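You operate a simulated robot arm through the tools that you are given. There is no shell and no other tool.

Carry out the task below with a simulated two-armed robot. There is one attempt and no reset: what you move stays moved.

TASK
Open the vent, then jack the cover plate up to its yellow line.
Fine: the vent is the yellow pipe handle; one turn on each screw knob, going side to side so that the plate doesn't bind.

Only the result counts: the job must be done as asked and must still hold three seconds after the hand-in. Knocking over, shifting, dropping, spilling or breaking anything else fails it. Lids that push on must go on centred and level and be pressed home; caps that screw on are set level and turned clockwise until they are tight.

THE ROBOT
Two 7-joint arms with two-finger parallel grippers on one trunk that stands fixed in place. Base frame: the origin is at the foot of the trunk, x ahead of it, y to its left, z up. Readings come in cm, rad, newtons and seconds.
The left shoulder is at [3, 10.1, 125.6], the right one opposite. With the tool pointing down near the work surface each hand reaches from about 10 to 48 cm from the base axis, measured 20 degrees to its own side. Payload 2.4 kg a hand.
Tool frame (each hand has its own): the origin (TCP) lies between the finger pads and is the grasp point; the fingertips stand 2.4 cm ahead of it; z points along the fingers, y is the line along which they close. The gripper opens to 6.8 cm. The fingers are 1.7 cm wide and 1 cm thick; the gripper's body (4 by 7 cm) begins 4.1 cm behind the TCP.
Orientation is that of the tool frame in the base frame, as a unit quaternion [x, y, z, w]. With the fingers straight down and closing along the base's y, the tool's x points along the base's -x, its y along +y and its z along -z.

THE INTERFACE
- The arms move only by the tool nudge_tool. It takes "left_targets", "right_targets" or both (then of equal length, played together; a hand with none holds still); each is a list of rows, each a list of 6 numbers: the shift along the base's x, y, z in cm, then the turn, a rotation vector about the base's x, y, z in rad. In form: [[dx, dy, dz, wx, wy, wz], ...]. A call has 1 to 20 rows; each row shifts and turns the commanded pose from where the row before left it. "left_grip" and "right_grip" are, for a hand that has rows, the opening, from 0 (shut) to 1 (fully open), set as the call begins (left out, the last holds). Rows are played at 5 a second. More than 5 cm and 0.15 rad between two rows, or a gripper value outside its range, and nothing of the call is played. A pose out of reach is approached as far as the arm can. The call stops where the force on the tool passes 50 N (or 10 N more than at its start, if that is more) or the arm is blocked; 0.2 s more then pass. The fingers move at their own pace (about 7.2 cm/s each) and stop on an object; they squeeze with about 22 N. The grip force told is the motor's: it shows also when the fingers shut on nothing. Time passes only in rows, and 0.2 s behind the last, so rows that do not move let the fingers close. It gives the time, the measured TCP pose, the force on the tool (base axes), the opening and the grip force at its end, in the units of the frame above (readings bear some noise), with the torque about the TCP (base axes, N m) and any sound that the robot's microphone picked up.
- Cameras (640 x 400 px; columns grow to the right, rows downward): "scene" is now at [8.97, -4.61, 142.63]; the picture's right is [-0.63, -0.78, 0.00], its down [-0.49, 0.40, -0.77] and it looks along [0.60, -0.48, -0.63] (base axes); focal length 309 px, centre (320, 200). "left" rides on the left gripper at [8.4, -1.1, -7.5] in its tool frame; the picture's right is [0.13, 0.99, 0.00], its down [-0.60, 0.08, -0.79] and it looks along [-0.79, 0.10, 0.61] (tool axes); focal length 251 px, centre (320, 200). "right" rides on the right gripper at [8.4, 1.1, -7.5] in its tool frame; the picture's right is [-0.13, 0.99, 0.00], its down [-0.60, -0.08, -0.79] and it looks along [-0.79, -0.10, 0.61] (tool axes); focal length 251 px, centre (320, 200). There is no depth. A picture from a camera that has moved, and an enlarged one, comes with that camera's place and axes in the base frame and with its lens. The place of the scene camera against the robot may be out by one fixed shift of up to 2.5 cm in any direction.
- capture(camera): a new picture of that camera. The clock stands still meanwhile.
- slide_trunk(by): slides the trunk up (or, below 0, down) by that many cm; the arms and the scene camera ride with it, the base frame stays. It gives what a move gives, with no picture.
- head_to(pan, tilt): turns the head with the scene camera to pan (to the left, within 1.501 rad either way) and tilt (down, from -0.506 to 1.204), counted from straight ahead of the robot. It gives what a move gives.
- zoom(camera, box): a new picture of the part [left, top, right, bottom] of that camera's present view, enlarged. The clock stands still meanwhile.
- hand_in(): hands the job in; it is judged then, once.

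Places have to be worked out from the pictures, the camera data and where the tool is seen. Open the grippers and draw the arms clear of the work before you hand the job in, unless the task says otherwise.

The tools are called after "Request:" as a command line: name --argument value ..., lists and objects as JSON in quotes. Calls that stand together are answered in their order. nudge_tool: Moves the arms, as the interface text tells. Its arguments: {"type":"object","properties":{"left_targets":{"type":"array","items":{"type":"array","items":{"type":"number"}}},"left_grip":{"type":"number"},"right_targets":{"type":"array","items":{"type":"array","items":{"type":"number"}}},"right_grip":{"type":"number"}},"required":[]} The other tools are called the same way: slide_trunk (by) slides the trunk up or down; head_to (pan, tilt) turns the head that bears the scene camera; capture (camera) takes a picture; zoom (camera, box) takes an enlarged picture of a part of a camera's view; hand_in () hands the job in.

At the start:

```text
time_s: 0.0
left_position: [27.28, -4.09, 116.97]
left_orientation: [0.0, 1.0, 0.0, 0.0]
left_ft_force: [-0.1, -0.4, 0.2]
left_moment: [-0.01, 0.03, 0.01]
left_width: 6.84
left_grip_force: 0.1
right_position: [23.8, -36.05, 118.16]
right_orientation: [0.001, 1.0, -0.001, 0.0]
right_ft_force: [0.0, -0.9, -0.7]
right_moment: [0.02, 0.0, 0.0]
right_width: 6.78
right_grip_force: 0.1
trunk travel left (down, up): [-47.0, 38.0]
head pan, tilt: [-0.677, 0.688]
```

scene: 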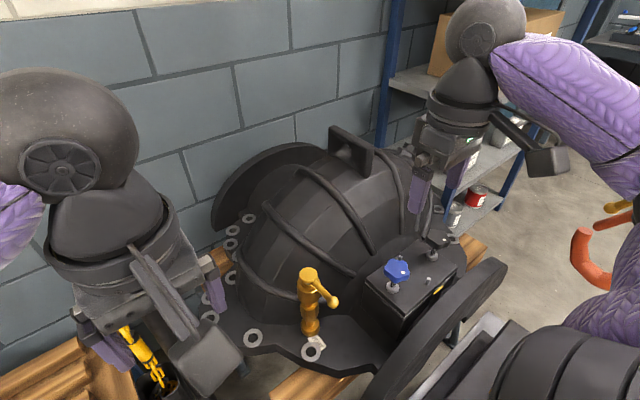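
right: 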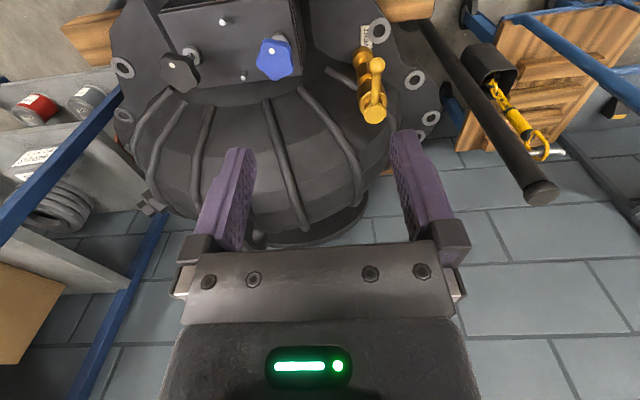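
left: 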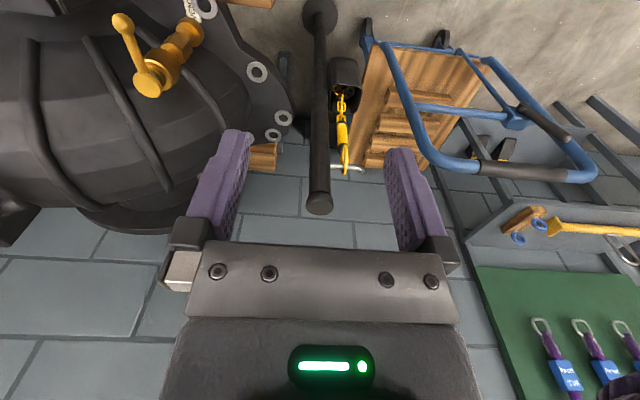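

I begin by looking closer at the work: the yellow pipe handle and the box with the blue and black knobs.

Request:
zoom --camera "scene" --box '[340, 200, 500, 300]'

Request:
zoom --camera "scene" --box '[240, 240, 400, 340]'

Request:
zoom --camera "right" --box '[140, 0, 300, 100]'

Request:
zoom --camera "right" --box '[300, 20, 460, 120]'

Request:
zoom --camera "left" --box '[80, 0, 240, 100]'

```text
4.00 times, centred on (420, 250) of scene
camera zoom: at [8.97, -4.61, 142.63], right [-0.63, -0.78, 0.0], down [-0.49, 0.4, -0.77], along [0.6, -0.48, -0.63], focal length 1238 px, centre (-80, 0)
```

zoom: 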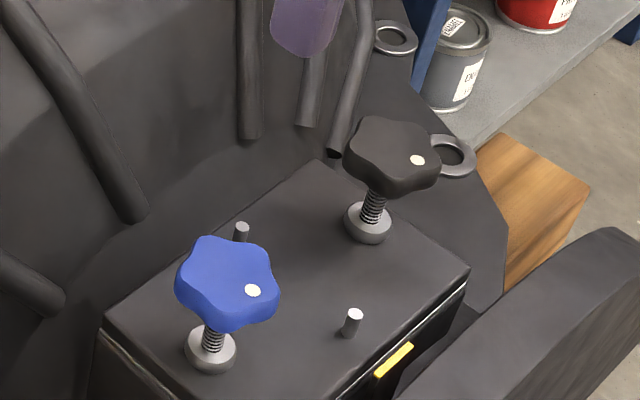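

```text
4.00 times, centred on (320, 290) of scene
camera zoom: at [8.97, -4.61, 142.63], right [-0.63, -0.78, 0.0], down [-0.49, 0.4, -0.77], along [0.6, -0.48, -0.63], focal length 1238 px, centre (320, -160)
```

zoom: 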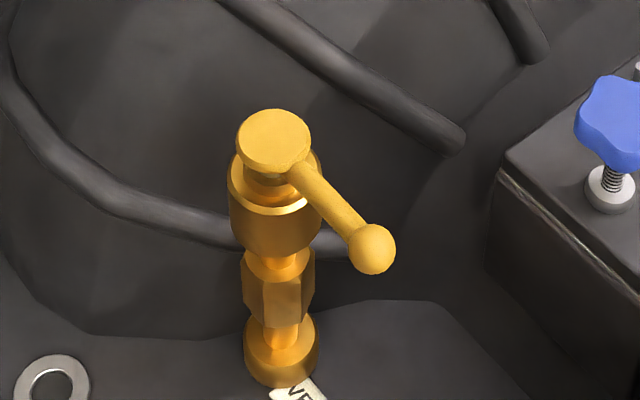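

```text
4.00 times, centred on (220, 50) of right
camera zoom: at [15.24, -34.91, 125.71], right [0.13, 0.99, 0.0], down [0.6, -0.08, 0.79], along [0.79, -0.1, -0.61], focal length 1006 px, centre (720, 800)
```

zoom: 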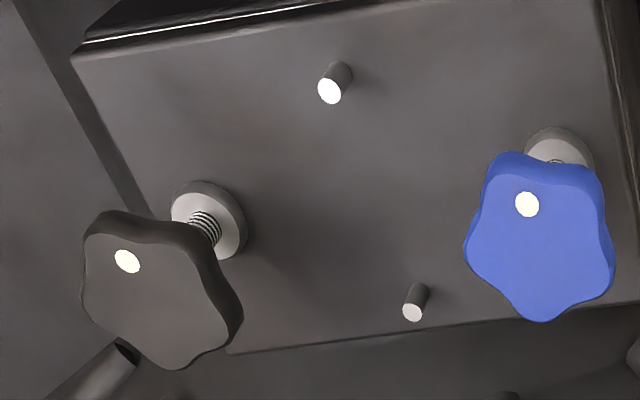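

```text
4.00 times, centred on (380, 70) of right
camera zoom: at [15.24, -34.91, 125.71], right [0.13, 0.99, 0.0], down [0.6, -0.08, 0.79], along [0.79, -0.1, -0.61], focal length 1006 px, centre (80, 720)
```

zoom: 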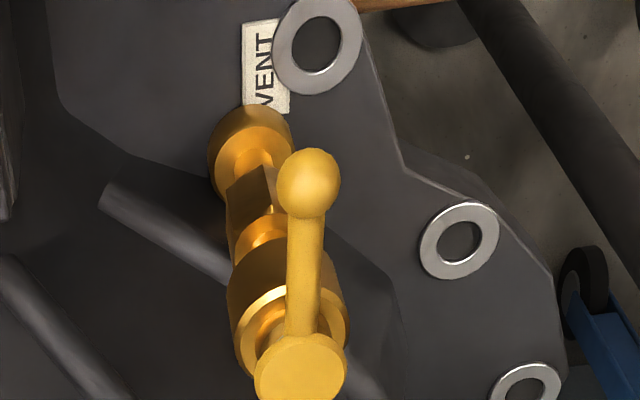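

```text
4.00 times, centred on (160, 50) of left
camera zoom: at [18.93, -5.09, 124.51], right [-0.13, 0.99, 0.0], down [0.6, 0.08, 0.79], along [0.79, 0.1, -0.61], focal length 1006 px, centre (960, 800)
```

zoom: 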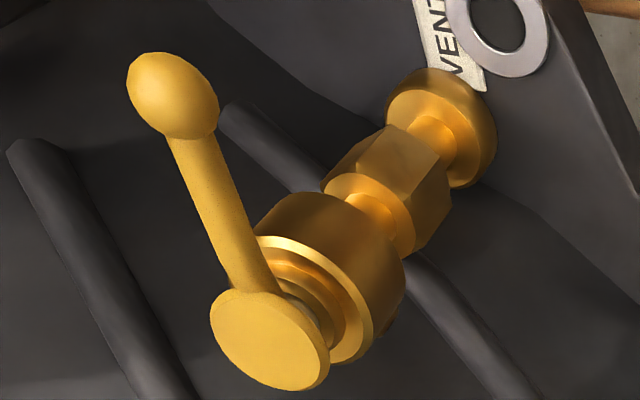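

The blue knob works out to be near [29.7, -42.7, 90], the black one near [28.7, -54.9, 92], and the vent lever ball near [34.0, -28.7, 87.0] with its hub at [41.8, -28.6, 87.5]. Next I turn the head to look at the knob box more squarely.

Request:
head_to --pan -0.95 --tilt 0.85

Request:
capture --camera "scene"

```text
time_s: 0.8
left_position: [27.34, -4.14, 117.04]
left_orientation: [0.0, 1.0, 0.0, 0.0]
left_ft_force: [-0.2, 0.2, -0.3]
left_moment: [-0.01, 0.0, 0.0]
left_width: 6.8
left_grip_force: 0.2
right_position: [23.76, -36.06, 118.19]
right_orientation: [0.001, 1.0, -0.001, 0.0]
right_ft_force: [0.5, 0.4, 0.2]
right_moment: [-0.02, 0.01, -0.01]
right_width: 6.81
right_grip_force: 0.0
trunk travel left (down, up): [-47.0, 38.0]
head pan, tilt: [-0.949, 0.85]
```

```text
taken
camera scene: at [6.88, -5.61, 141.3], right [-0.81, -0.58, 0.0], down [-0.44, 0.61, -0.66], along [0.38, -0.54, -0.75], focal length 309 px, centre (320, 200)
```

scene: 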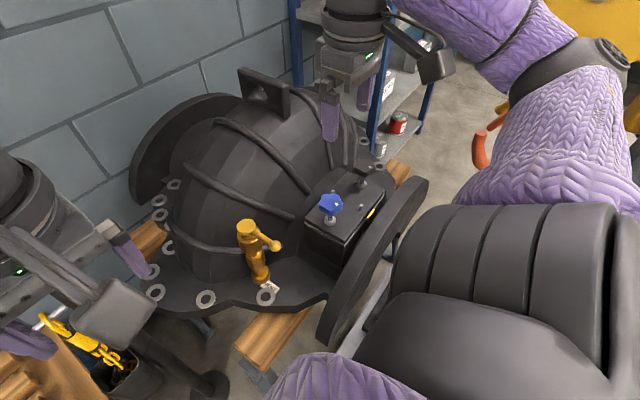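

The knob box sits behind a standing disc close to the trunk. I move the right hand over to the side, high and clear, to get a near view of both knobs.

Request:
nudge_tool --right_targets '[[-1, -3, -1.5, 0, 0, 0], [-1, -3, -1.5, 0, 0, 0], [-1, -3, -1.5, 0, 0, 0], [-1, -2, -1.5, 0, 0, 0], [0, 0, 0, 0, 0, 0]]'

Request:
capture --camera "right"

Request:
zoom --camera "scene" --box '[280, 150, 440, 250]'

```text
time_s: 1.4
left_position: [27.35, -4.03, 117.06]
left_orientation: [0.0, 1.0, 0.0, 0.0]
left_ft_force: [-0.1, -0.1, -0.2]
left_moment: [-0.01, 0.01, 0.01]
left_width: 6.81
left_grip_force: 0.1
right_position: [21.79, -42.12, 115.06]
right_orientation: [0.008, 1.0, 0.001, 0.007]
right_ft_force: [5.6, 0.3, -5.8]
right_moment: [0.0, -0.1, 0.0]
right_width: 6.8
right_grip_force: 0.0
trunk travel left (down, up): [-47.0, 38.0]
head pan, tilt: [-0.949, 0.85]
stopped in row 3 (right hand): the force on the tool passed its limit at 107 N (the readings are from after the stop); the commanded pose is now the measured one
```

```text
taken
camera right: at [13.27, -40.76, 122.44], right [0.15, 0.99, 0.0], down [0.59, -0.09, 0.8], along [0.79, -0.12, -0.6], focal length 251 px, centre (320, 200)
```

right: 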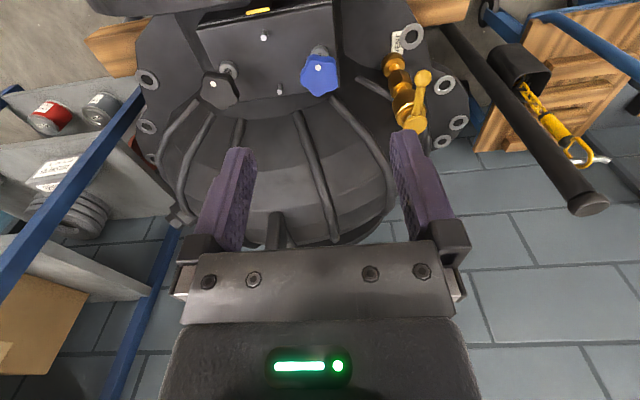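

```text
4.00 times, centred on (360, 200) of scene
camera zoom: at [6.87, -5.61, 141.3], right [-0.81, -0.58, 0.0], down [-0.44, 0.61, -0.66], along [0.38, -0.54, -0.75], focal length 1238 px, centre (160, 200)
```

zoom: 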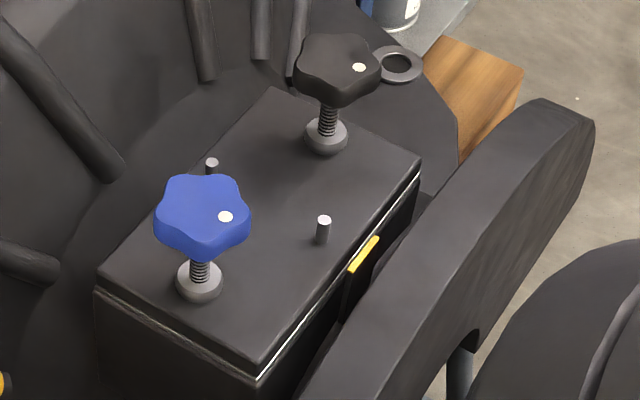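

The motion stopped on a high force, though nothing lies at the fingers, so the camera pod or gripper body may have met something. I look before moving on.

Request:
head_to --pan -1.1 --tilt 0.5

Request:
capture --camera "scene"

Request:
capture --camera "left"

```text
time_s: 2.3
left_position: [27.41, -4.04, 117.07]
left_orientation: [-0.001, 1.0, 0.001, 0.0]
left_ft_force: [-0.4, 0.2, 0.5]
left_moment: [0.02, 0.03, 0.05]
left_width: 6.78
left_grip_force: 0.0
right_position: [21.91, -42.12, 115.16]
right_orientation: [0.01, 1.0, 0.001, 0.006]
right_ft_force: [8.7, 2.3, -6.0]
right_moment: [-0.28, 0.11, -0.34]
right_width: 6.79
right_grip_force: 0.0
trunk travel left (down, up): [-47.0, 38.0]
head pan, tilt: [-1.1, 0.499]
```

```text
taken
camera scene: at [6.45, -7.35, 144.29], right [-0.89, -0.45, 0.0], down [-0.22, 0.43, -0.88], along [0.4, -0.78, -0.48], focal length 309 px, centre (320, 200)
```

scene: 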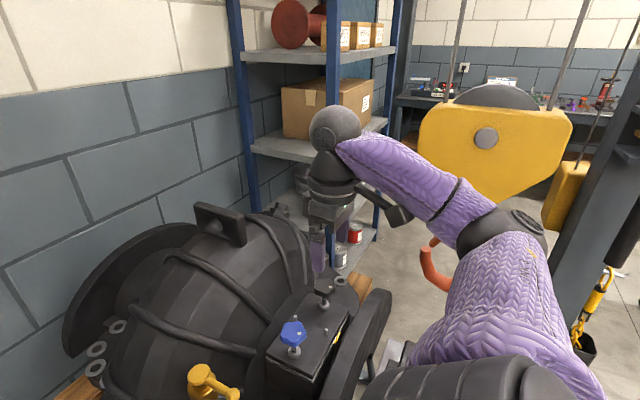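

```text
taken
camera left: at [18.94, -5.09, 124.51], right [-0.13, 0.99, 0.0], down [0.6, 0.08, 0.79], along [0.79, 0.1, -0.61], focal length 251 px, centre (320, 200)
```

left: 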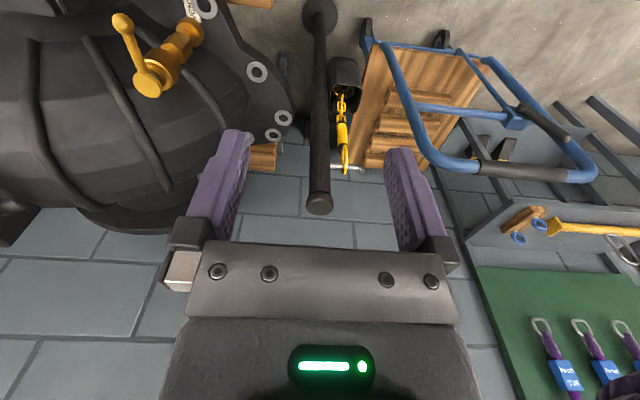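

The camera pod seems to press on the right forearm, because the hand is high and near the body. I back off forward and then check the reading.

Request:
nudge_tool --right_targets '[[1, 1, 0, 0, 0, 0], [1, 1, 0, 0, 0, 0], [1.5, 1, 0, 0, 0, 0], [0, 0, 0, 0, 0, 0]]'

Request:
capture --camera "scene"

```text
time_s: 3.3
left_position: [27.41, -4.08, 117.05]
left_orientation: [0.001, 1.0, 0.0, 0.001]
left_ft_force: [0.8, 0.0, -0.3]
left_moment: [0.01, 0.04, 0.06]
left_width: 6.77
left_grip_force: 0.2
right_position: [25.2, -39.15, 115.06]
right_orientation: [0.01, 1.0, 0.001, 0.006]
right_ft_force: [-0.5, 0.0, -0.9]
right_moment: [0.0, 0.01, -0.03]
right_width: 6.82
right_grip_force: 0.0
trunk travel left (down, up): [-47.0, 38.0]
head pan, tilt: [-1.1, 0.499]
```

```text
taken
camera scene: at [6.44, -7.36, 144.3], right [-0.89, -0.45, 0.0], down [-0.22, 0.43, -0.88], along [0.4, -0.78, -0.48], focal length 309 px, centre (320, 200)
```

scene: 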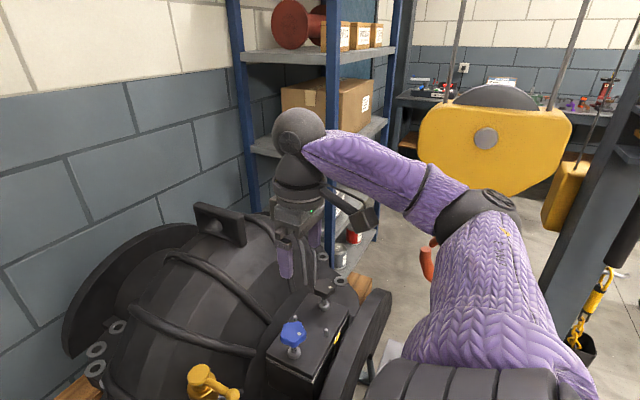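

The contact is released. Now the vent: I bring the right hand over, above and short of the lever ball, for a close view.

Request:
nudge_tool --right_targets '[[1, 3, -2, 0, 0, 0], [0.5, 3, -2, 0, 0, 0], [0.5, 3, -2, 0, 0, 0], [0, 1.5, -2, 0, 0, 0], [0, 0, -2, 0, 0, 0], [0, 0, 0, 0, 0, 0]]'

Request:
capture --camera "right"

Request:
capture --camera "scene"

```text
time_s: 4.7
left_position: [27.36, -4.12, 116.99]
left_orientation: [-0.001, 1.0, 0.0, 0.0]
left_ft_force: [-0.2, 0.1, -0.4]
left_moment: [-0.01, -0.03, -0.01]
left_width: 6.79
left_grip_force: 0.1
right_position: [27.41, -28.5, 104.97]
right_orientation: [0.01, 1.0, 0.0, 0.007]
right_ft_force: [-0.2, 0.3, 0.2]
right_moment: [0.0, 0.0, 0.01]
right_width: 6.81
right_grip_force: 0.0
trunk travel left (down, up): [-47.0, 38.0]
head pan, tilt: [-1.1, 0.499]
```

```text
taken
camera right: at [18.75, -27.23, 112.38], right [0.15, 0.99, 0.0], down [0.59, -0.09, 0.8], along [0.79, -0.12, -0.6], focal length 251 px, centre (320, 200)
```

right: 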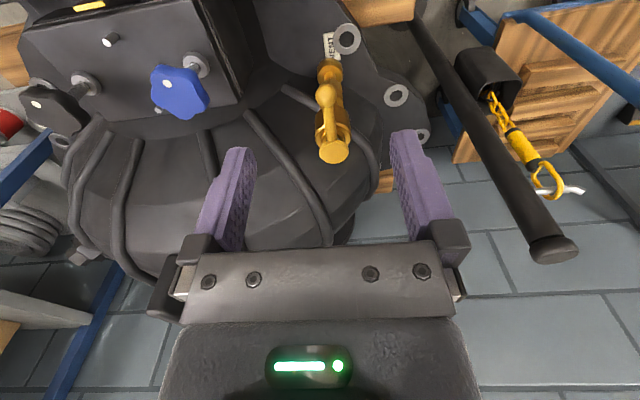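

```text
taken
camera scene: at [6.45, -7.36, 144.3], right [-0.89, -0.45, 0.0], down [-0.22, 0.43, -0.88], along [0.4, -0.78, -0.48], focal length 309 px, centre (320, 200)
```

scene: 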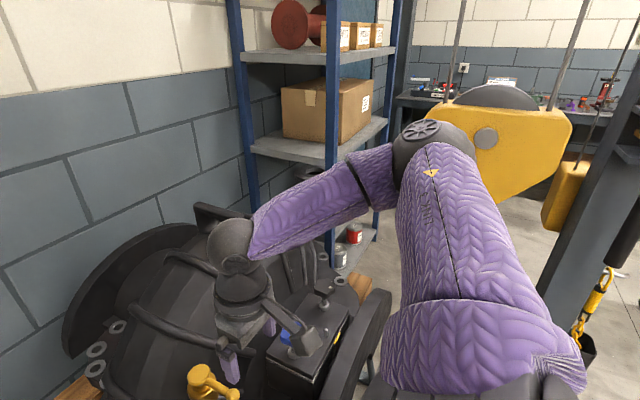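

The arm is clear with the elbow up. I zoom in on the vent and the knobs from this nearer place.

Request:
zoom --camera "right" --box '[260, 20, 420, 180]'

Request:
zoom --camera "right" --box '[10, 0, 250, 150]'

```text
2.50 times, centred on (340, 100) of right
camera zoom: at [18.75, -27.23, 112.38], right [0.15, 0.99, 0.0], down [0.59, -0.09, 0.8], along [0.79, -0.12, -0.6], focal length 629 px, centre (270, 450)
```

zoom: 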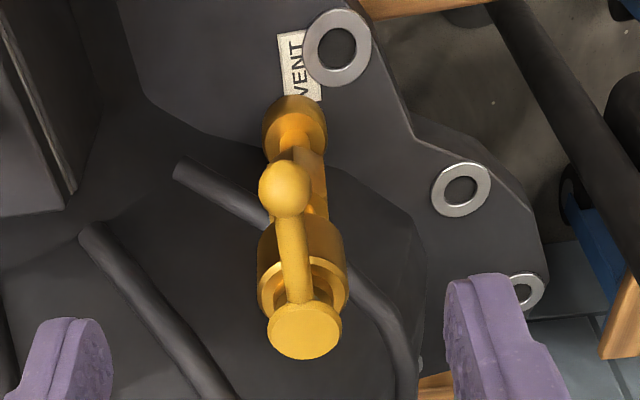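

```text
2.67 times, centred on (130, 75) of right
camera zoom: at [18.75, -27.23, 112.38], right [0.15, 0.99, 0.0], down [0.59, -0.09, 0.8], along [0.79, -0.12, -0.6], focal length 670 px, centre (827, 533)
```

zoom: 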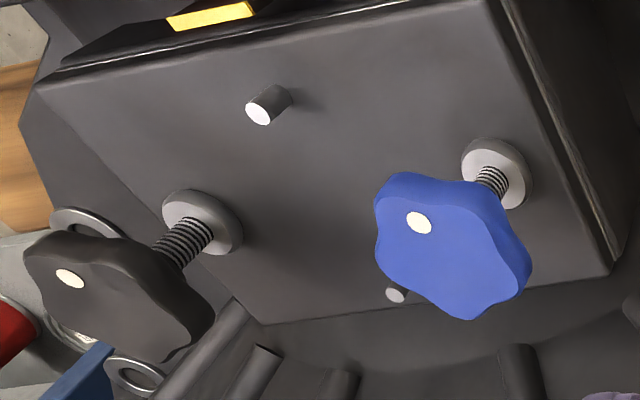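

The ball is confirmed near [33.9, -28.7, 87.0], with the hub at [41.6, -28.7, 87.5]. I bring the open fingers over the ball and straddle it from above.

Request:
nudge_tool --right_targets '[[2, 0, -1, 0, 0, 0], [2, -0.1, -1, 0, 0, 0], [2.4, -0.1, -1, 0, 0, 0], [0, 0, -2.5, 0, 0, 0], [0, 0, -2.5, 0, 0, 0], [0, 0, -2, 0, 0, 0], [0, 0, 0, 0, 0, 0]]' --right_grip 1.0

Request:
capture --camera "right"

Request:
capture --camera "left"

```text
time_s: 6.3
left_position: [27.39, -4.15, 117.02]
left_orientation: [0.001, 1.0, 0.0, -0.001]
left_ft_force: [-0.2, 0.4, -0.5]
left_moment: [0.02, -0.02, 0.02]
left_width: 6.82
left_grip_force: 0.1
right_position: [33.91, -28.65, 95.03]
right_orientation: [0.01, 1.0, 0.0, 0.007]
right_ft_force: [0.6, 0.6, -0.1]
right_moment: [0.0, -0.01, -0.01]
right_width: 6.78
right_grip_force: 0.1
trunk travel left (down, up): [-47.0, 38.0]
head pan, tilt: [-1.1, 0.499]
```

```text
taken
camera right: at [25.24, -27.36, 102.46], right [0.15, 0.99, 0.0], down [0.59, -0.09, 0.8], along [0.79, -0.12, -0.6], focal length 251 px, centre (320, 200)
```

right: 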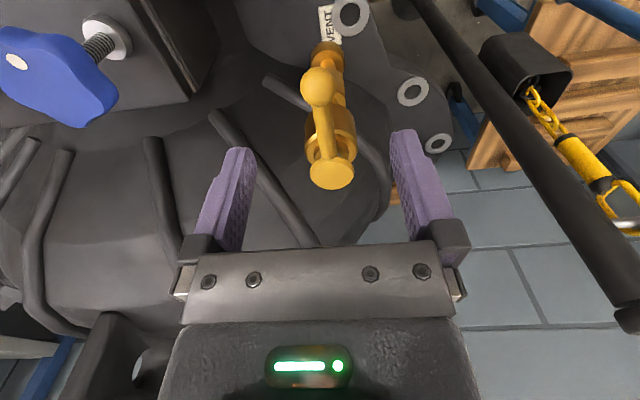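

```text
taken
camera left: at [18.93, -5.1, 124.51], right [-0.13, 0.99, 0.0], down [0.6, 0.08, 0.79], along [0.79, 0.1, -0.61], focal length 251 px, centre (320, 200)
```

left: 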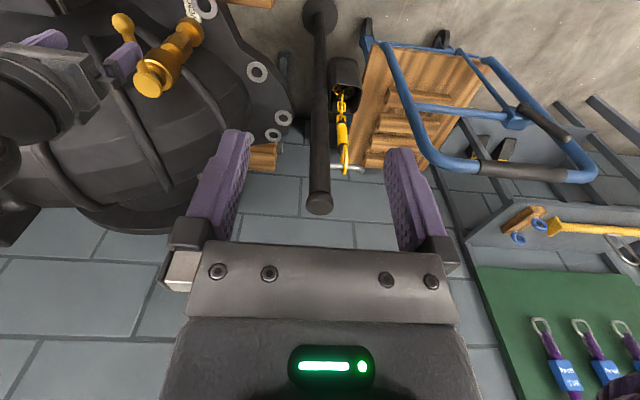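

The ball lies right below the TCP (about [33.7, -28.8, 87]). I lower the open fingers around it.

Request:
nudge_tool --right_targets '[[0, 0, -2, 0, 0, 0], [0, 0, -2, 0, 0, 0], [0, 0, -2, 0, 0, 0], [0, 0, -1.8, 0, 0, 0], [0, 0, 0, 0, 0, 0]]'

Request:
capture --camera "right"

Request:
zoom --camera "left" --box '[40, 0, 240, 120]'

```text
time_s: 7.5
left_position: [27.35, -4.17, 117.02]
left_orientation: [0.0, 1.0, 0.0, 0.0]
left_ft_force: [-0.7, 0.3, 0.3]
left_moment: [-0.01, -0.02, 0.01]
left_width: 6.82
left_grip_force: 0.2
right_position: [33.87, -28.68, 95.1]
right_orientation: [0.011, 1.0, -0.001, 0.007]
right_ft_force: [-0.6, 0.5, 0.1]
right_moment: [-0.01, -0.03, 0.02]
right_width: 6.78
right_grip_force: 0.1
right hand out of reach, approached as far as the arm can: row 1, 2, 3, 4
trunk travel left (down, up): [-47.0, 38.0]
head pan, tilt: [-1.1, 0.499]
```

```text
taken
camera right: at [25.24, -27.35, 102.49], right [0.15, 0.99, 0.0], down [0.59, -0.09, 0.8], along [0.79, -0.12, -0.6], focal length 251 px, centre (320, 200)
```

right: 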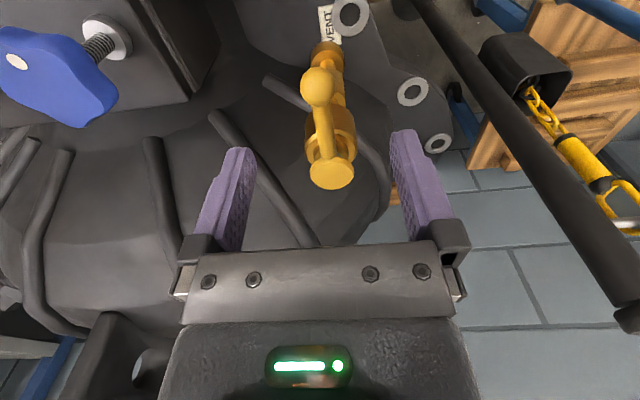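

```text
3.20 times, centred on (140, 60) of left
camera zoom: at [18.94, -5.09, 124.51], right [-0.13, 0.99, 0.0], down [0.6, 0.08, 0.79], along [0.79, 0.1, -0.61], focal length 805 px, centre (896, 648)
```

zoom: 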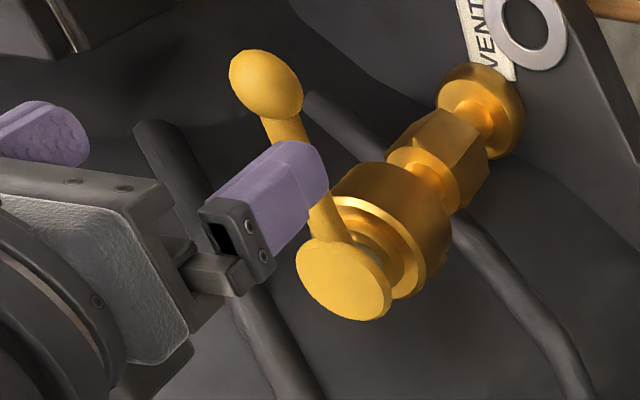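

The hand cannot go lower from here with the tool straight down. I look at the arm's posture to see why.

Request:
capture --camera "scene"

```text
taken
camera scene: at [6.46, -7.35, 144.3], right [-0.89, -0.45, 0.0], down [-0.22, 0.43, -0.88], along [0.4, -0.78, -0.48], focal length 309 px, centre (320, 200)
```

scene: 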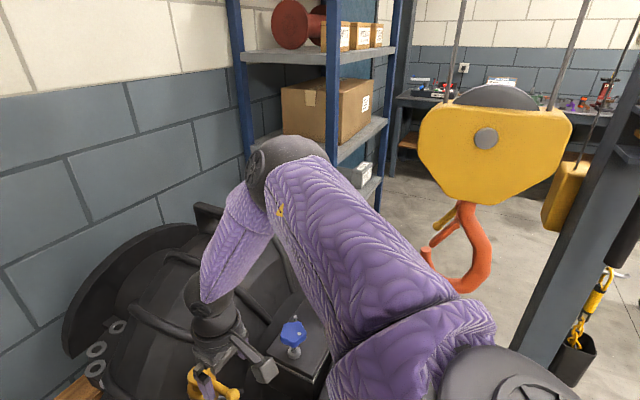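

The arm isn't stretched; it's a posture limit because the shoulder is high above the wrist. I will raise the hand, slide the trunk down by the same amount, and try again.

Request:
nudge_tool --right_targets '[[-1, 0, 3, 0, 0, 0], [-1, 0, 3, 0, 0, 0], [-1, 0, 3, 0, 0, 0], [-1, 0, 3, 0, 0, 0], [0, 0, 2, 0, 0, 0], [0, 0, 0, 0, 0, 0]]'

Request:
slide_trunk --by -10

Request:
capture --camera "scene"

Request:
capture --camera "left"

```text
time_s: 8.9
left_position: [27.32, -4.08, 117.08]
left_orientation: [-0.001, 1.0, 0.0, 0.001]
left_ft_force: [0.0, -0.1, 1.1]
left_moment: [0.01, 0.0, -0.02]
left_width: 6.81
left_grip_force: 0.2
right_position: [29.7, -28.72, 109.07]
right_orientation: [0.009, 1.0, 0.001, 0.006]
right_ft_force: [-1.1, -0.1, 0.2]
right_moment: [0.0, 0.0, 0.01]
right_width: 6.79
right_grip_force: 0.0
trunk travel left (down, up): [-47.0, 38.0]
head pan, tilt: [-1.1, 0.499]
```

```text
time_s: 10.2
left_position: [27.4, -4.15, 107.06]
left_orientation: [0.0, 1.0, 0.0, 0.0]
left_ft_force: [0.4, 0.0, 0.4]
left_moment: [-0.01, 0.02, -0.01]
left_width: 6.8
left_grip_force: 0.0
right_position: [29.79, -28.6, 99.28]
right_orientation: [0.01, 1.0, 0.0, 0.007]
right_ft_force: [0.4, 0.9, 0.1]
right_moment: [0.03, 0.01, -0.01]
right_width: 6.77
right_grip_force: 0.0
trunk travel left (down, up): [-37.0, 48.0]
head pan, tilt: [-1.1, 0.499]
```

```text
taken
camera scene: at [7.73, -7.35, 134.24], right [-0.89, -0.45, 0.0], down [-0.22, 0.43, -0.88], along [0.4, -0.78, -0.48], focal length 309 px, centre (320, 200)
```

scene: 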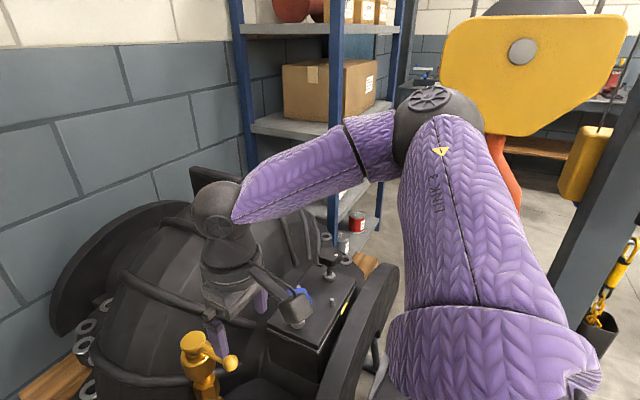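

```text
taken
camera left: at [18.91, -5.08, 114.53], right [-0.13, 0.99, 0.0], down [0.6, 0.08, 0.79], along [0.79, 0.1, -0.61], focal length 251 px, centre (320, 200)
```

left: 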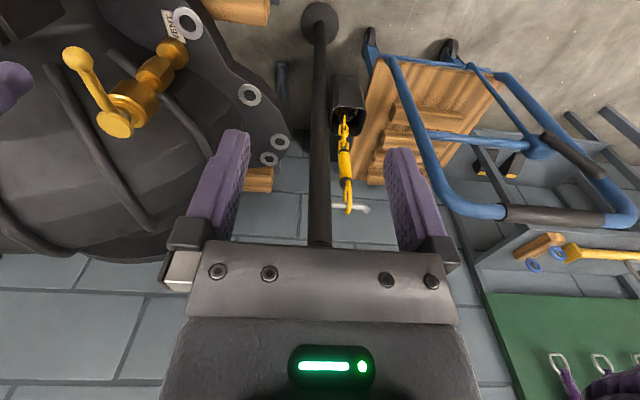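

The posture is better now. I go over the ball again and lower onto it.

Request:
nudge_tool --right_targets '[[2, 0, -2, 0, 0, 0], [2, 0, -2, 0, 0, 0], [0, 0, -2, 0, 0, 0], [0, 0, -2, 0, 0, 0], [0, 0, -2, 0, 0, 0], [0, 0, -2, 0, 0, 0], [0, 0, 0, 0, 0, 0]]'

Request:
capture --camera "right"

Request:
zoom --camera "left" --box '[0, 0, 240, 150]'

```text
time_s: 11.8
left_position: [27.35, -4.18, 107.08]
left_orientation: [0.0, 1.0, 0.0, 0.0]
left_ft_force: [0.5, -0.5, 0.5]
left_moment: [0.03, -0.01, 0.0]
left_width: 6.82
left_grip_force: 0.1
right_position: [33.93, -28.49, 87.21]
right_orientation: [0.01, 1.0, 0.002, 0.006]
right_ft_force: [-0.3, -0.1, -0.3]
right_moment: [0.0, 0.0, -0.03]
right_width: 6.81
right_grip_force: 0.1
trunk travel left (down, up): [-37.0, 48.0]
head pan, tilt: [-1.1, 0.499]
```

```text
taken
camera right: at [25.24, -27.27, 94.48], right [0.15, 0.99, 0.0], down [0.59, -0.09, 0.8], along [0.79, -0.12, -0.6], focal length 251 px, centre (320, 200)
```

right: 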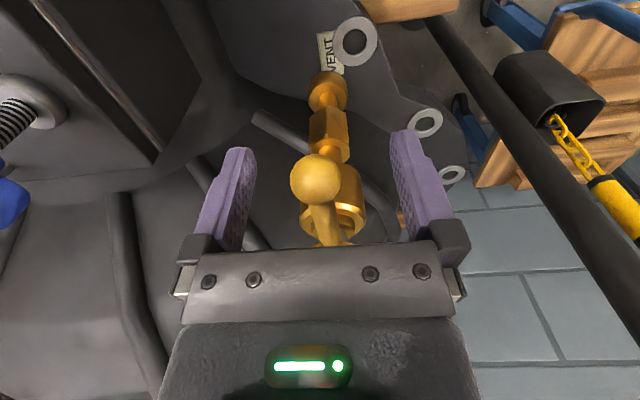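

```text
2.67 times, centred on (120, 75) of left
camera zoom: at [18.94, -5.09, 114.51], right [-0.13, 0.99, 0.0], down [0.6, 0.08, 0.79], along [0.79, 0.1, -0.61], focal length 670 px, centre (853, 533)
```

zoom: 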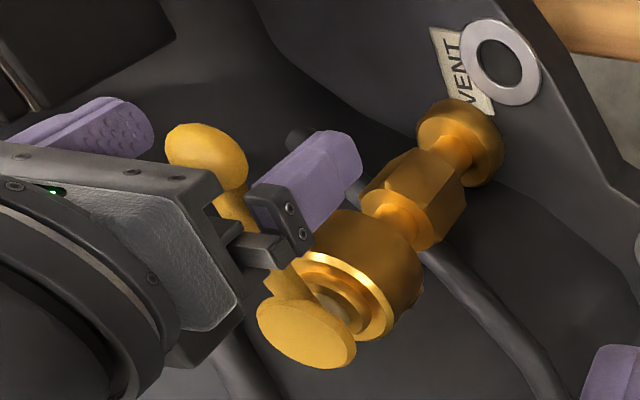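

The ball sits right between the pads. I close the fingers to a loose cage around it and swing it gently counter-clockwise (towards -y) on the hub's arc, watching the force.

Request:
nudge_tool --right_targets '[[0, 0, 0, 0, 0, 0], [0, 0, 0, 0, 0, 0], [0.07, -1.01, 0, 0, 0, 0.13], [0.2, -0.99, 0, 0, 0, 0.13], [0, 0, 0, 0, 0, 0]]' --right_grip 0.5

Request:
capture --camera "right"

Request:
zoom --camera "left" --box '[0, 0, 240, 150]'

```text
time_s: 13.0
left_position: [27.34, -3.93, 107.05]
left_orientation: [0.0, 1.0, -0.001, -0.001]
left_ft_force: [0.5, -0.1, 0.2]
left_moment: [-0.02, 0.0, 0.01]
left_width: 6.82
left_grip_force: 0.1
right_position: [34.18, -30.38, 87.18]
right_orientation: [-0.121, 0.993, 0.002, 0.007]
right_ft_force: [1.3, 16.8, -1.5]
right_moment: [0.06, -0.01, -0.21]
right_width: 4.64
right_grip_force: 7.8
trunk travel left (down, up): [-37.0, 48.0]
head pan, tilt: [-1.1, 0.499]
```

```text
taken
camera right: at [25.56, -31.34, 94.55], right [-0.11, 0.99, 0.0], down [0.6, 0.06, 0.8], along [0.8, 0.09, -0.6], focal length 251 px, centre (320, 200)
```

right: 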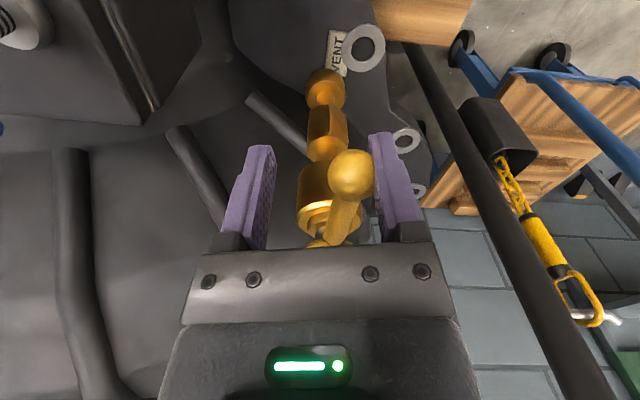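

```text
2.67 times, centred on (120, 75) of left
camera zoom: at [18.97, -4.91, 114.51], right [-0.13, 0.99, 0.0], down [0.6, 0.08, 0.79], along [0.79, 0.1, -0.61], focal length 670 px, centre (853, 533)
```

zoom: 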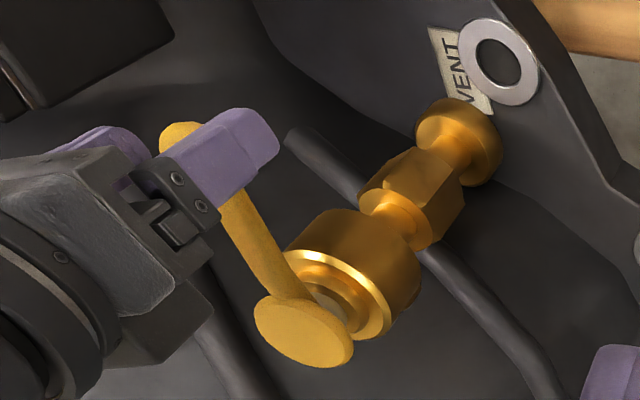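

The lever has moved a little with 17 N of reaction, and the finger was pushed open. I grip the ball fully and continue in small steps to see whether it keeps turning.

Request:
nudge_tool --right_targets '[[0, 0, 0, 0, 0, 0], [0, 0, 0, 0, 0, 0], [0, 0, 0, 0, 0, 0], [0, 0, 0, 0, 0, 0]]' --right_grip 0.0

Request:
capture --camera "right"

Request:
zoom --camera "left" --box '[0, 0, 240, 150]'

```text
time_s: 14.0
left_position: [27.31, -3.78, 107.07]
left_orientation: [0.0, 1.0, -0.002, 0.0]
left_ft_force: [0.1, -0.8, 0.7]
left_moment: [0.01, -0.02, -0.03]
left_width: 6.81
left_grip_force: 0.1
right_position: [34.12, -30.16, 87.17]
right_orientation: [-0.12, 0.993, 0.001, 0.005]
right_ft_force: [-11.4, 43.0, -20.4]
right_moment: [-0.23, 0.03, -0.1]
right_width: 3.81
right_grip_force: 22.1
trunk travel left (down, up): [-37.0, 48.0]
head pan, tilt: [-1.1, 0.499]
```

```text
taken
camera right: at [25.42, -31.12, 94.58], right [-0.11, 0.99, 0.0], down [0.6, 0.07, 0.8], along [0.79, 0.09, -0.6], focal length 251 px, centre (320, 200)
```

right: 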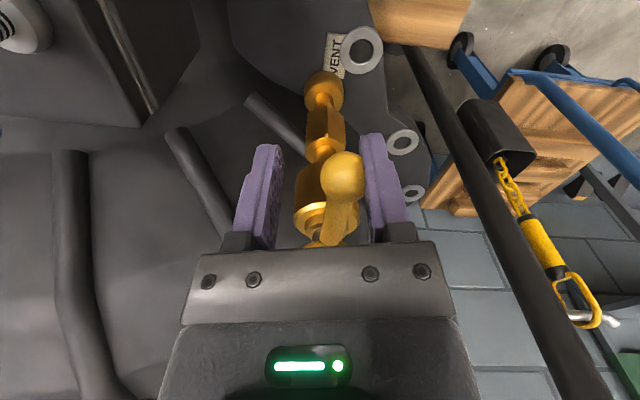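

```text
2.67 times, centred on (120, 75) of left
camera zoom: at [18.9, -4.67, 114.52], right [-0.13, 0.99, 0.0], down [0.6, 0.08, 0.79], along [0.79, 0.1, -0.61], focal length 670 px, centre (853, 533)
```

zoom: 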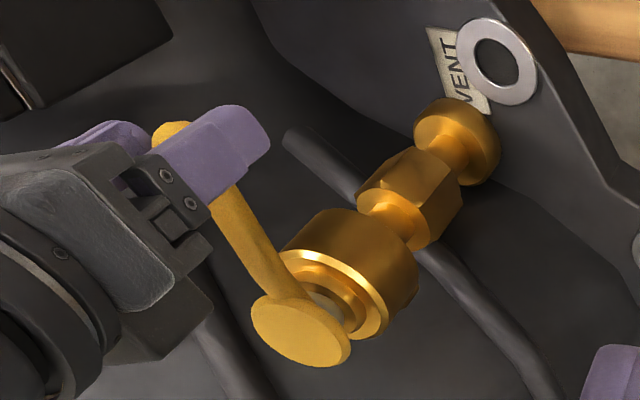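

Under 43 N the ball moved barely 0.5 cm, which looks like the stop on that side. I ease off, return to neutral, grip the ball centred and try the other way.

Request:
nudge_tool --right_targets '[[-0.1, 0.6, 0, 0, 0, -0.13], [-0.1, 0.6, 0, 0, 0, -0.13], [0, 0.2, 0, 0, 0, 0], [0, 0, 0, 0, 0, 0]]' --right_grip 0.75

Request:
nudge_tool --right_targets '[[0, 0, 0, 0, 0, 0], [0, 0, 0, 0, 0, 0], [0, 0, 0, 0, 0, 0]]' --right_grip 0.0

Request:
capture --camera "right"

```text
time_s: 15.0
left_position: [27.27, -4.1, 106.98]
left_orientation: [0.001, 1.0, 0.0, 0.0]
left_ft_force: [-0.2, 0.2, 1.3]
left_moment: [0.0, -0.02, 0.02]
left_width: 6.8
left_grip_force: 0.1
right_position: [33.88, -29.21, 87.0]
right_orientation: [0.011, 1.0, 0.001, 0.006]
right_ft_force: [0.0, 0.4, 0.0]
right_moment: [-0.02, 0.04, -0.01]
right_width: 5.1
right_grip_force: 0.0
trunk travel left (down, up): [-37.0, 48.0]
head pan, tilt: [-1.1, 0.499]
```

```text
time_s: 15.8
left_position: [27.39, -3.8, 107.12]
left_orientation: [0.0, 1.0, -0.001, -0.001]
left_ft_force: [-0.6, 0.1, -0.3]
left_moment: [0.02, 0.02, -0.01]
left_width: 6.82
left_grip_force: 0.1
right_position: [34.03, -28.97, 87.19]
right_orientation: [0.009, 1.0, 0.001, 0.006]
right_ft_force: [-2.4, 29.6, -15.8]
right_moment: [0.05, -0.16, 0.57]
right_width: 1.36
right_grip_force: 33.0
trunk travel left (down, up): [-37.0, 48.0]
head pan, tilt: [-1.1, 0.499]
```

```text
taken
camera right: at [25.34, -27.63, 94.52], right [0.15, 0.99, 0.0], down [0.59, -0.09, 0.8], along [0.79, -0.12, -0.6], focal length 251 px, centre (320, 200)
```

right: 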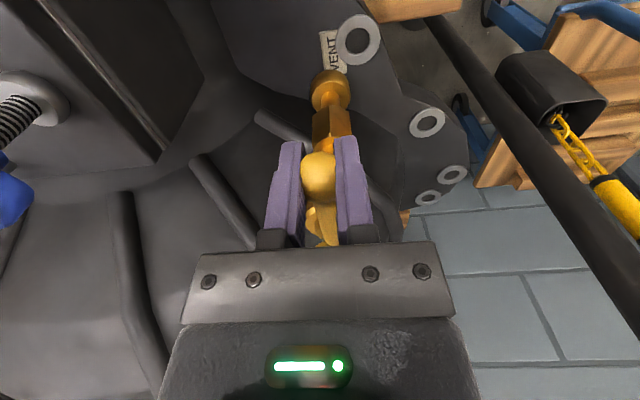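

Gripped now (width 1.36), with the lever pushing back in +y. So I swing it the other way, towards +y (clockwise), in small steps.

Request:
nudge_tool --right_targets '[[0, 0.4, 0, 0, 0, 0], [0.03, 0.7, 0, 0, 0, -0.09], [0.1, 0.7, 0, 0, 0, -0.09], [0, 0, 0, 0, 0, 0]]'

Request:
capture --camera "right"

```text
time_s: 16.8
left_position: [27.39, -4.11, 107.11]
left_orientation: [0.0, 1.0, 0.0, 0.0]
left_ft_force: [0.4, 0.1, 0.5]
left_moment: [0.0, -0.01, 0.01]
left_width: 6.83
left_grip_force: 0.0
right_position: [34.06, -27.3, 87.19]
right_orientation: [0.1, 0.995, 0.001, 0.005]
right_ft_force: [-4.9, 3.3, -8.6]
right_moment: [0.1, 0.35, 0.23]
right_width: 1.36
right_grip_force: 33.7
trunk travel left (down, up): [-37.0, 48.0]
head pan, tilt: [-1.1, 0.499]
```

```text
taken
camera right: at [25.84, -24.57, 94.53], right [0.32, 0.95, 0.0], down [0.57, -0.2, 0.8], along [0.76, -0.26, -0.6], focal length 251 px, centre (320, 200)
```

right: 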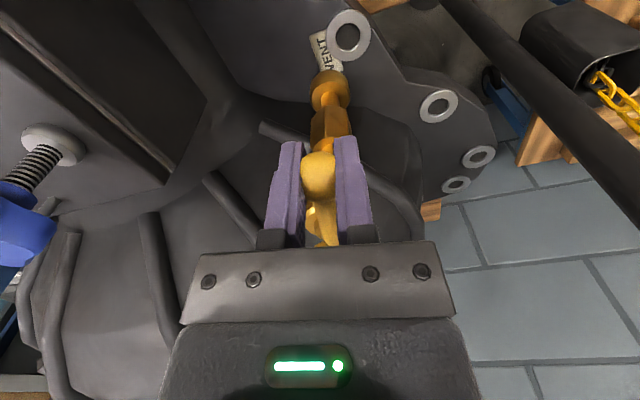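

It turns freely this way. I follow the arc around the hub at [41.7, -28.7].

Request:
nudge_tool --right_targets '[[0.27, 1.04, 0, 0, 0, -0.14], [0.41, 1.01, 0, 0, 0, -0.14], [0.55, 0.94, 0, 0, 0, -0.14], [0.67, 0.85, 0, 0, 0, -0.14], [0, 0, 0, 0, 0, 0]]'

Request:
capture --camera "right"

```text
time_s: 18.0
left_position: [27.32, -4.12, 106.95]
left_orientation: [0.0, 1.0, -0.001, 0.0]
left_ft_force: [-0.1, 0.1, 0.0]
left_moment: [-0.03, 0.0, 0.0]
left_width: 6.78
left_grip_force: 0.0
right_position: [36.05, -23.52, 87.22]
right_orientation: [0.371, 0.928, -0.002, 0.008]
right_ft_force: [-0.7, 8.1, -4.8]
right_moment: [0.19, 0.11, 0.46]
right_width: 1.33
right_grip_force: 33.4
trunk travel left (down, up): [-37.0, 48.0]
head pan, tilt: [-1.1, 0.499]
```

```text
taken
camera right: at [30.45, -16.76, 94.53], right [0.78, 0.63, 0.0], down [0.37, -0.47, 0.8], along [0.51, -0.62, -0.6], focal length 251 px, centre (320, 200)
```

right: 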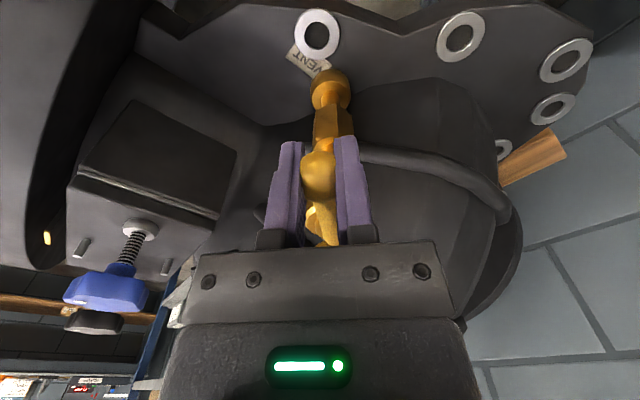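

The lever follows with low force. I carry on through to about 90 degrees.

Request:
nudge_tool --right_targets '[[0.79, 0.75, 0, 0, 0, -0.14], [0.88, 0.63, 0, 0, 0, -0.14], [0.96, 0.5, 0, 0, 0, -0.14], [1.02, 0.36, 0, 0, 0, -0.14], [0, 0, 0, 0, 0, 0]]'

Request:
capture --camera "right"

Request:
capture --camera "left"

```text
time_s: 19.2
left_position: [27.57, -3.95, 107.02]
left_orientation: [0.001, 1.0, 0.0, -0.002]
left_ft_force: [0.4, 1.0, 0.2]
left_moment: [0.03, -0.01, -0.01]
left_width: 6.77
left_grip_force: 0.0
right_position: [39.0, -21.64, 87.84]
right_orientation: [0.613, 0.79, -0.004, 0.005]
right_ft_force: [2.6, 13.5, -29.8]
right_moment: [0.22, 0.0, 0.58]
right_width: 1.6
right_grip_force: 34.4
right hand out of reach, approached as far as the arm can: row 3, 4
trunk travel left (down, up): [-37.0, 48.0]
head pan, tilt: [-1.1, 0.499]
```

```text
taken
camera right: at [37.75, -13.14, 95.38], right [0.99, 0.12, 0.0], down [0.07, -0.6, 0.8], along [0.1, -0.79, -0.6], focal length 251 px, centre (320, 200)
```

right: 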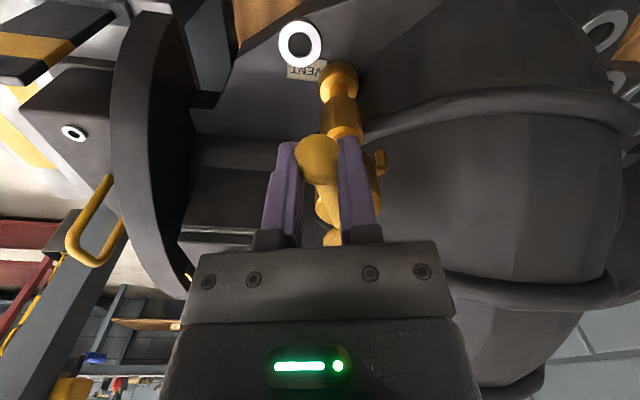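

```text
taken
camera left: at [19.15, -5.02, 114.46], right [-0.13, 0.99, 0.0], down [0.61, 0.08, 0.79], along [0.78, 0.1, -0.61], focal length 251 px, centre (320, 200)
```

left: 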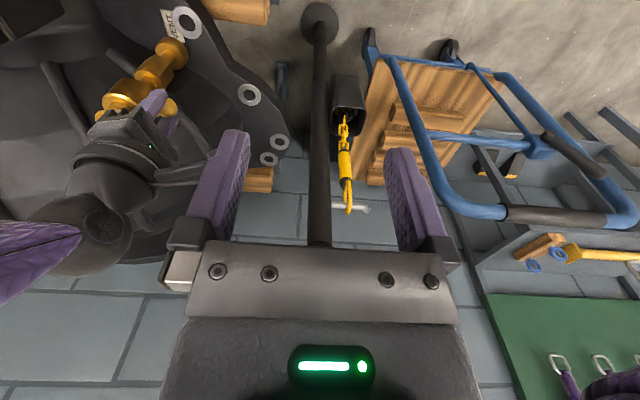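

The lever has come to about 70 degrees and the arm reached its limit in this posture. I let go, rise straight off, and will finish the swing by pushing from a better posture.

Request:
nudge_tool --right_targets '[[0, 0, 0, 0, 0, 0], [0, 0, 0, 0, 0, 0], [0, 0, 0, 0, 0, 0]]' --right_grip 0.8

Request:
nudge_tool --right_targets '[[0, 0, 2, 0, 0, 0], [-0.5, 0, 2, 0, 0, 0], [-1, 0, 2, 0, 0, 0.14], [-1, -0.5, 2, 0, 0, 0.14], [-1, -0.5, 2, 0, 0, 0.14], [-1, -0.5, 2, 0, 0, 0.14], [-1, -0.5, 2, 0, 0, 0.14], [0, -0.5, 0, 0, 0, 0.14], [0, 0, 0, 0, 0, 0.14], [0, 0, 0, 0, 0, 0.14], [0, 0, 0, 0, 0, 0.14], [0, 0, 0, 0, 0, 0]]' --right_grip 0.8

Request:
capture --camera "right"

Request:
zoom --camera "left" --box '[0, 0, 240, 150]'

```text
time_s: 20.0
left_position: [27.25, -4.19, 107.03]
left_orientation: [0.0, 1.0, -0.001, 0.001]
left_ft_force: [0.3, 0.4, 0.4]
left_moment: [0.01, 0.02, 0.01]
left_width: 6.82
left_grip_force: 0.1
right_position: [38.75, -21.76, 88.06]
right_orientation: [0.613, 0.79, -0.003, 0.006]
right_ft_force: [0.1, 0.2, 0.7]
right_moment: [0.0, -0.01, -0.01]
right_width: 5.44
right_grip_force: 0.0
trunk travel left (down, up): [-37.0, 48.0]
head pan, tilt: [-1.1, 0.499]
```

```text
time_s: 22.6
left_position: [27.36, -4.08, 107.2]
left_orientation: [0.0, 1.0, 0.0, 0.0]
left_ft_force: [-0.4, 0.8, 0.5]
left_moment: [0.01, 0.0, 0.0]
left_width: 6.78
left_grip_force: 0.1
right_position: [33.29, -24.27, 101.98]
right_orientation: [0.03, 1.0, 0.0, 0.006]
right_ft_force: [0.4, -0.3, -0.5]
right_moment: [0.02, -0.02, 0.01]
right_width: 5.46
right_grip_force: 0.1
trunk travel left (down, up): [-37.0, 48.0]
head pan, tilt: [-1.1, 0.499]
```

```text
taken
camera right: at [24.68, -22.63, 109.44], right [0.19, 0.98, 0.0], down [0.59, -0.11, 0.8], along [0.79, -0.15, -0.6], focal length 251 px, centre (320, 200)
```

right: 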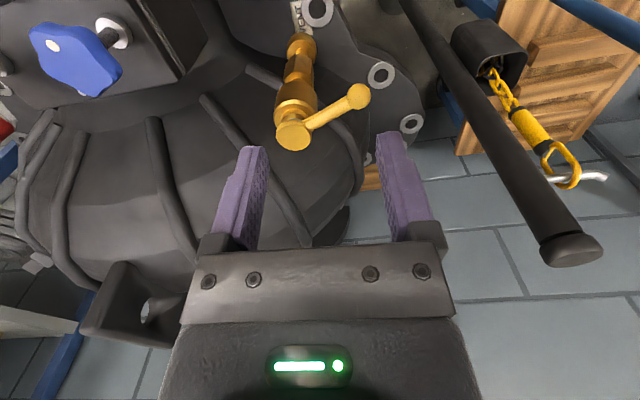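

```text
2.67 times, centred on (120, 75) of left
camera zoom: at [18.94, -5.08, 114.51], right [-0.13, 0.99, 0.0], down [0.6, 0.08, 0.79], along [0.79, 0.1, -0.61], focal length 670 px, centre (853, 533)
```

zoom: 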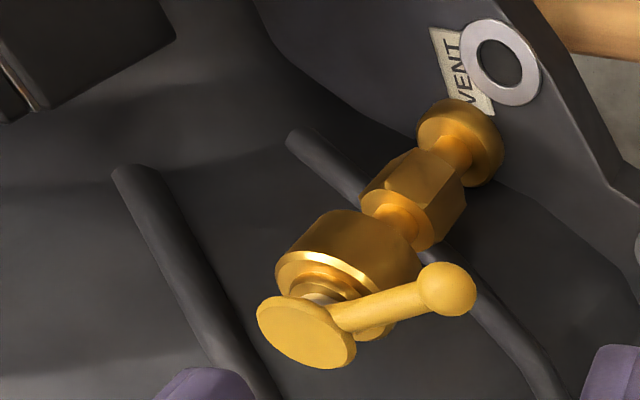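

The lever stands at about 68 degrees from its start, ball near [38.5, -21.6, 87]. I lower the trunk 7 cm for reach, then push the ball forward with closed fingers.

Request:
slide_trunk --by -7

Request:
nudge_tool --right_targets '[[0.5, 1, -0.5, 0, 0, 0], [0.5, 1, -1, 0, 0, 0], [0.8, 0.9, -1, 0, 0, 0], [0, 0, -1, 0, 0, 0], [0, 0, 0, 0, 0, 0]]' --right_grip 0.0

Request:
capture --camera "right"

Request:
capture --camera "scene"

```text
time_s: 23.7
left_position: [27.26, -4.1, 100.12]
left_orientation: [0.001, 1.0, 0.0, 0.0]
left_ft_force: [-0.5, 0.5, 0.4]
left_moment: [0.01, 0.02, 0.0]
left_width: 6.81
left_grip_force: 0.1
right_position: [33.29, -24.27, 95.14]
right_orientation: [0.03, 1.0, 0.0, 0.006]
right_ft_force: [-0.2, 0.0, 0.2]
right_moment: [-0.05, -0.01, 0.02]
right_width: 5.44
right_grip_force: 0.0
trunk travel left (down, up): [-30.0, 55.0]
head pan, tilt: [-1.1, 0.499]
```

```text
time_s: 24.9
left_position: [27.25, -4.1, 99.96]
left_orientation: [0.0, 1.0, 0.0, 0.0]
left_ft_force: [0.3, -0.5, 0.9]
left_moment: [-0.02, 0.01, 0.03]
left_width: 6.78
left_grip_force: 0.0
right_position: [35.11, -21.31, 91.51]
right_orientation: [0.03, 1.0, 0.0, 0.006]
right_ft_force: [0.4, -0.2, -0.4]
right_moment: [-0.02, -0.02, 0.0]
right_width: 0.01
right_grip_force: 21.9
trunk travel left (down, up): [-30.0, 55.0]
head pan, tilt: [-1.1, 0.499]
```

```text
taken
camera right: at [26.47, -19.76, 98.96], right [0.19, 0.98, 0.0], down [0.59, -0.12, 0.8], along [0.79, -0.15, -0.6], focal length 251 px, centre (320, 200)
```

right: 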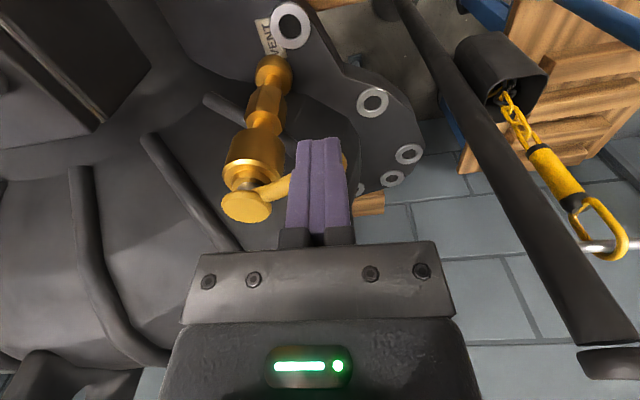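

```text
taken
camera scene: at [9.01, -7.35, 127.16], right [-0.89, -0.45, 0.0], down [-0.22, 0.43, -0.88], along [0.4, -0.78, -0.48], focal length 309 px, centre (320, 200)
```

scene: 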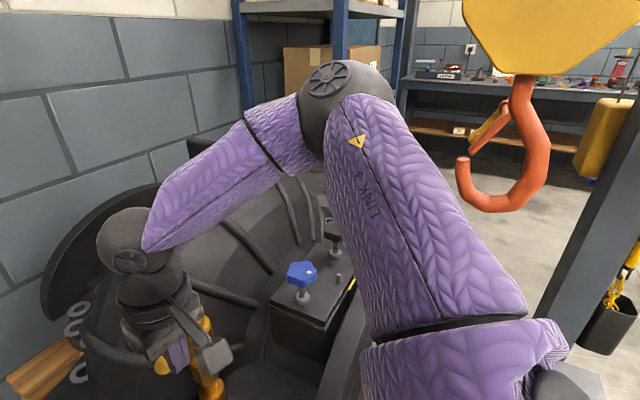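

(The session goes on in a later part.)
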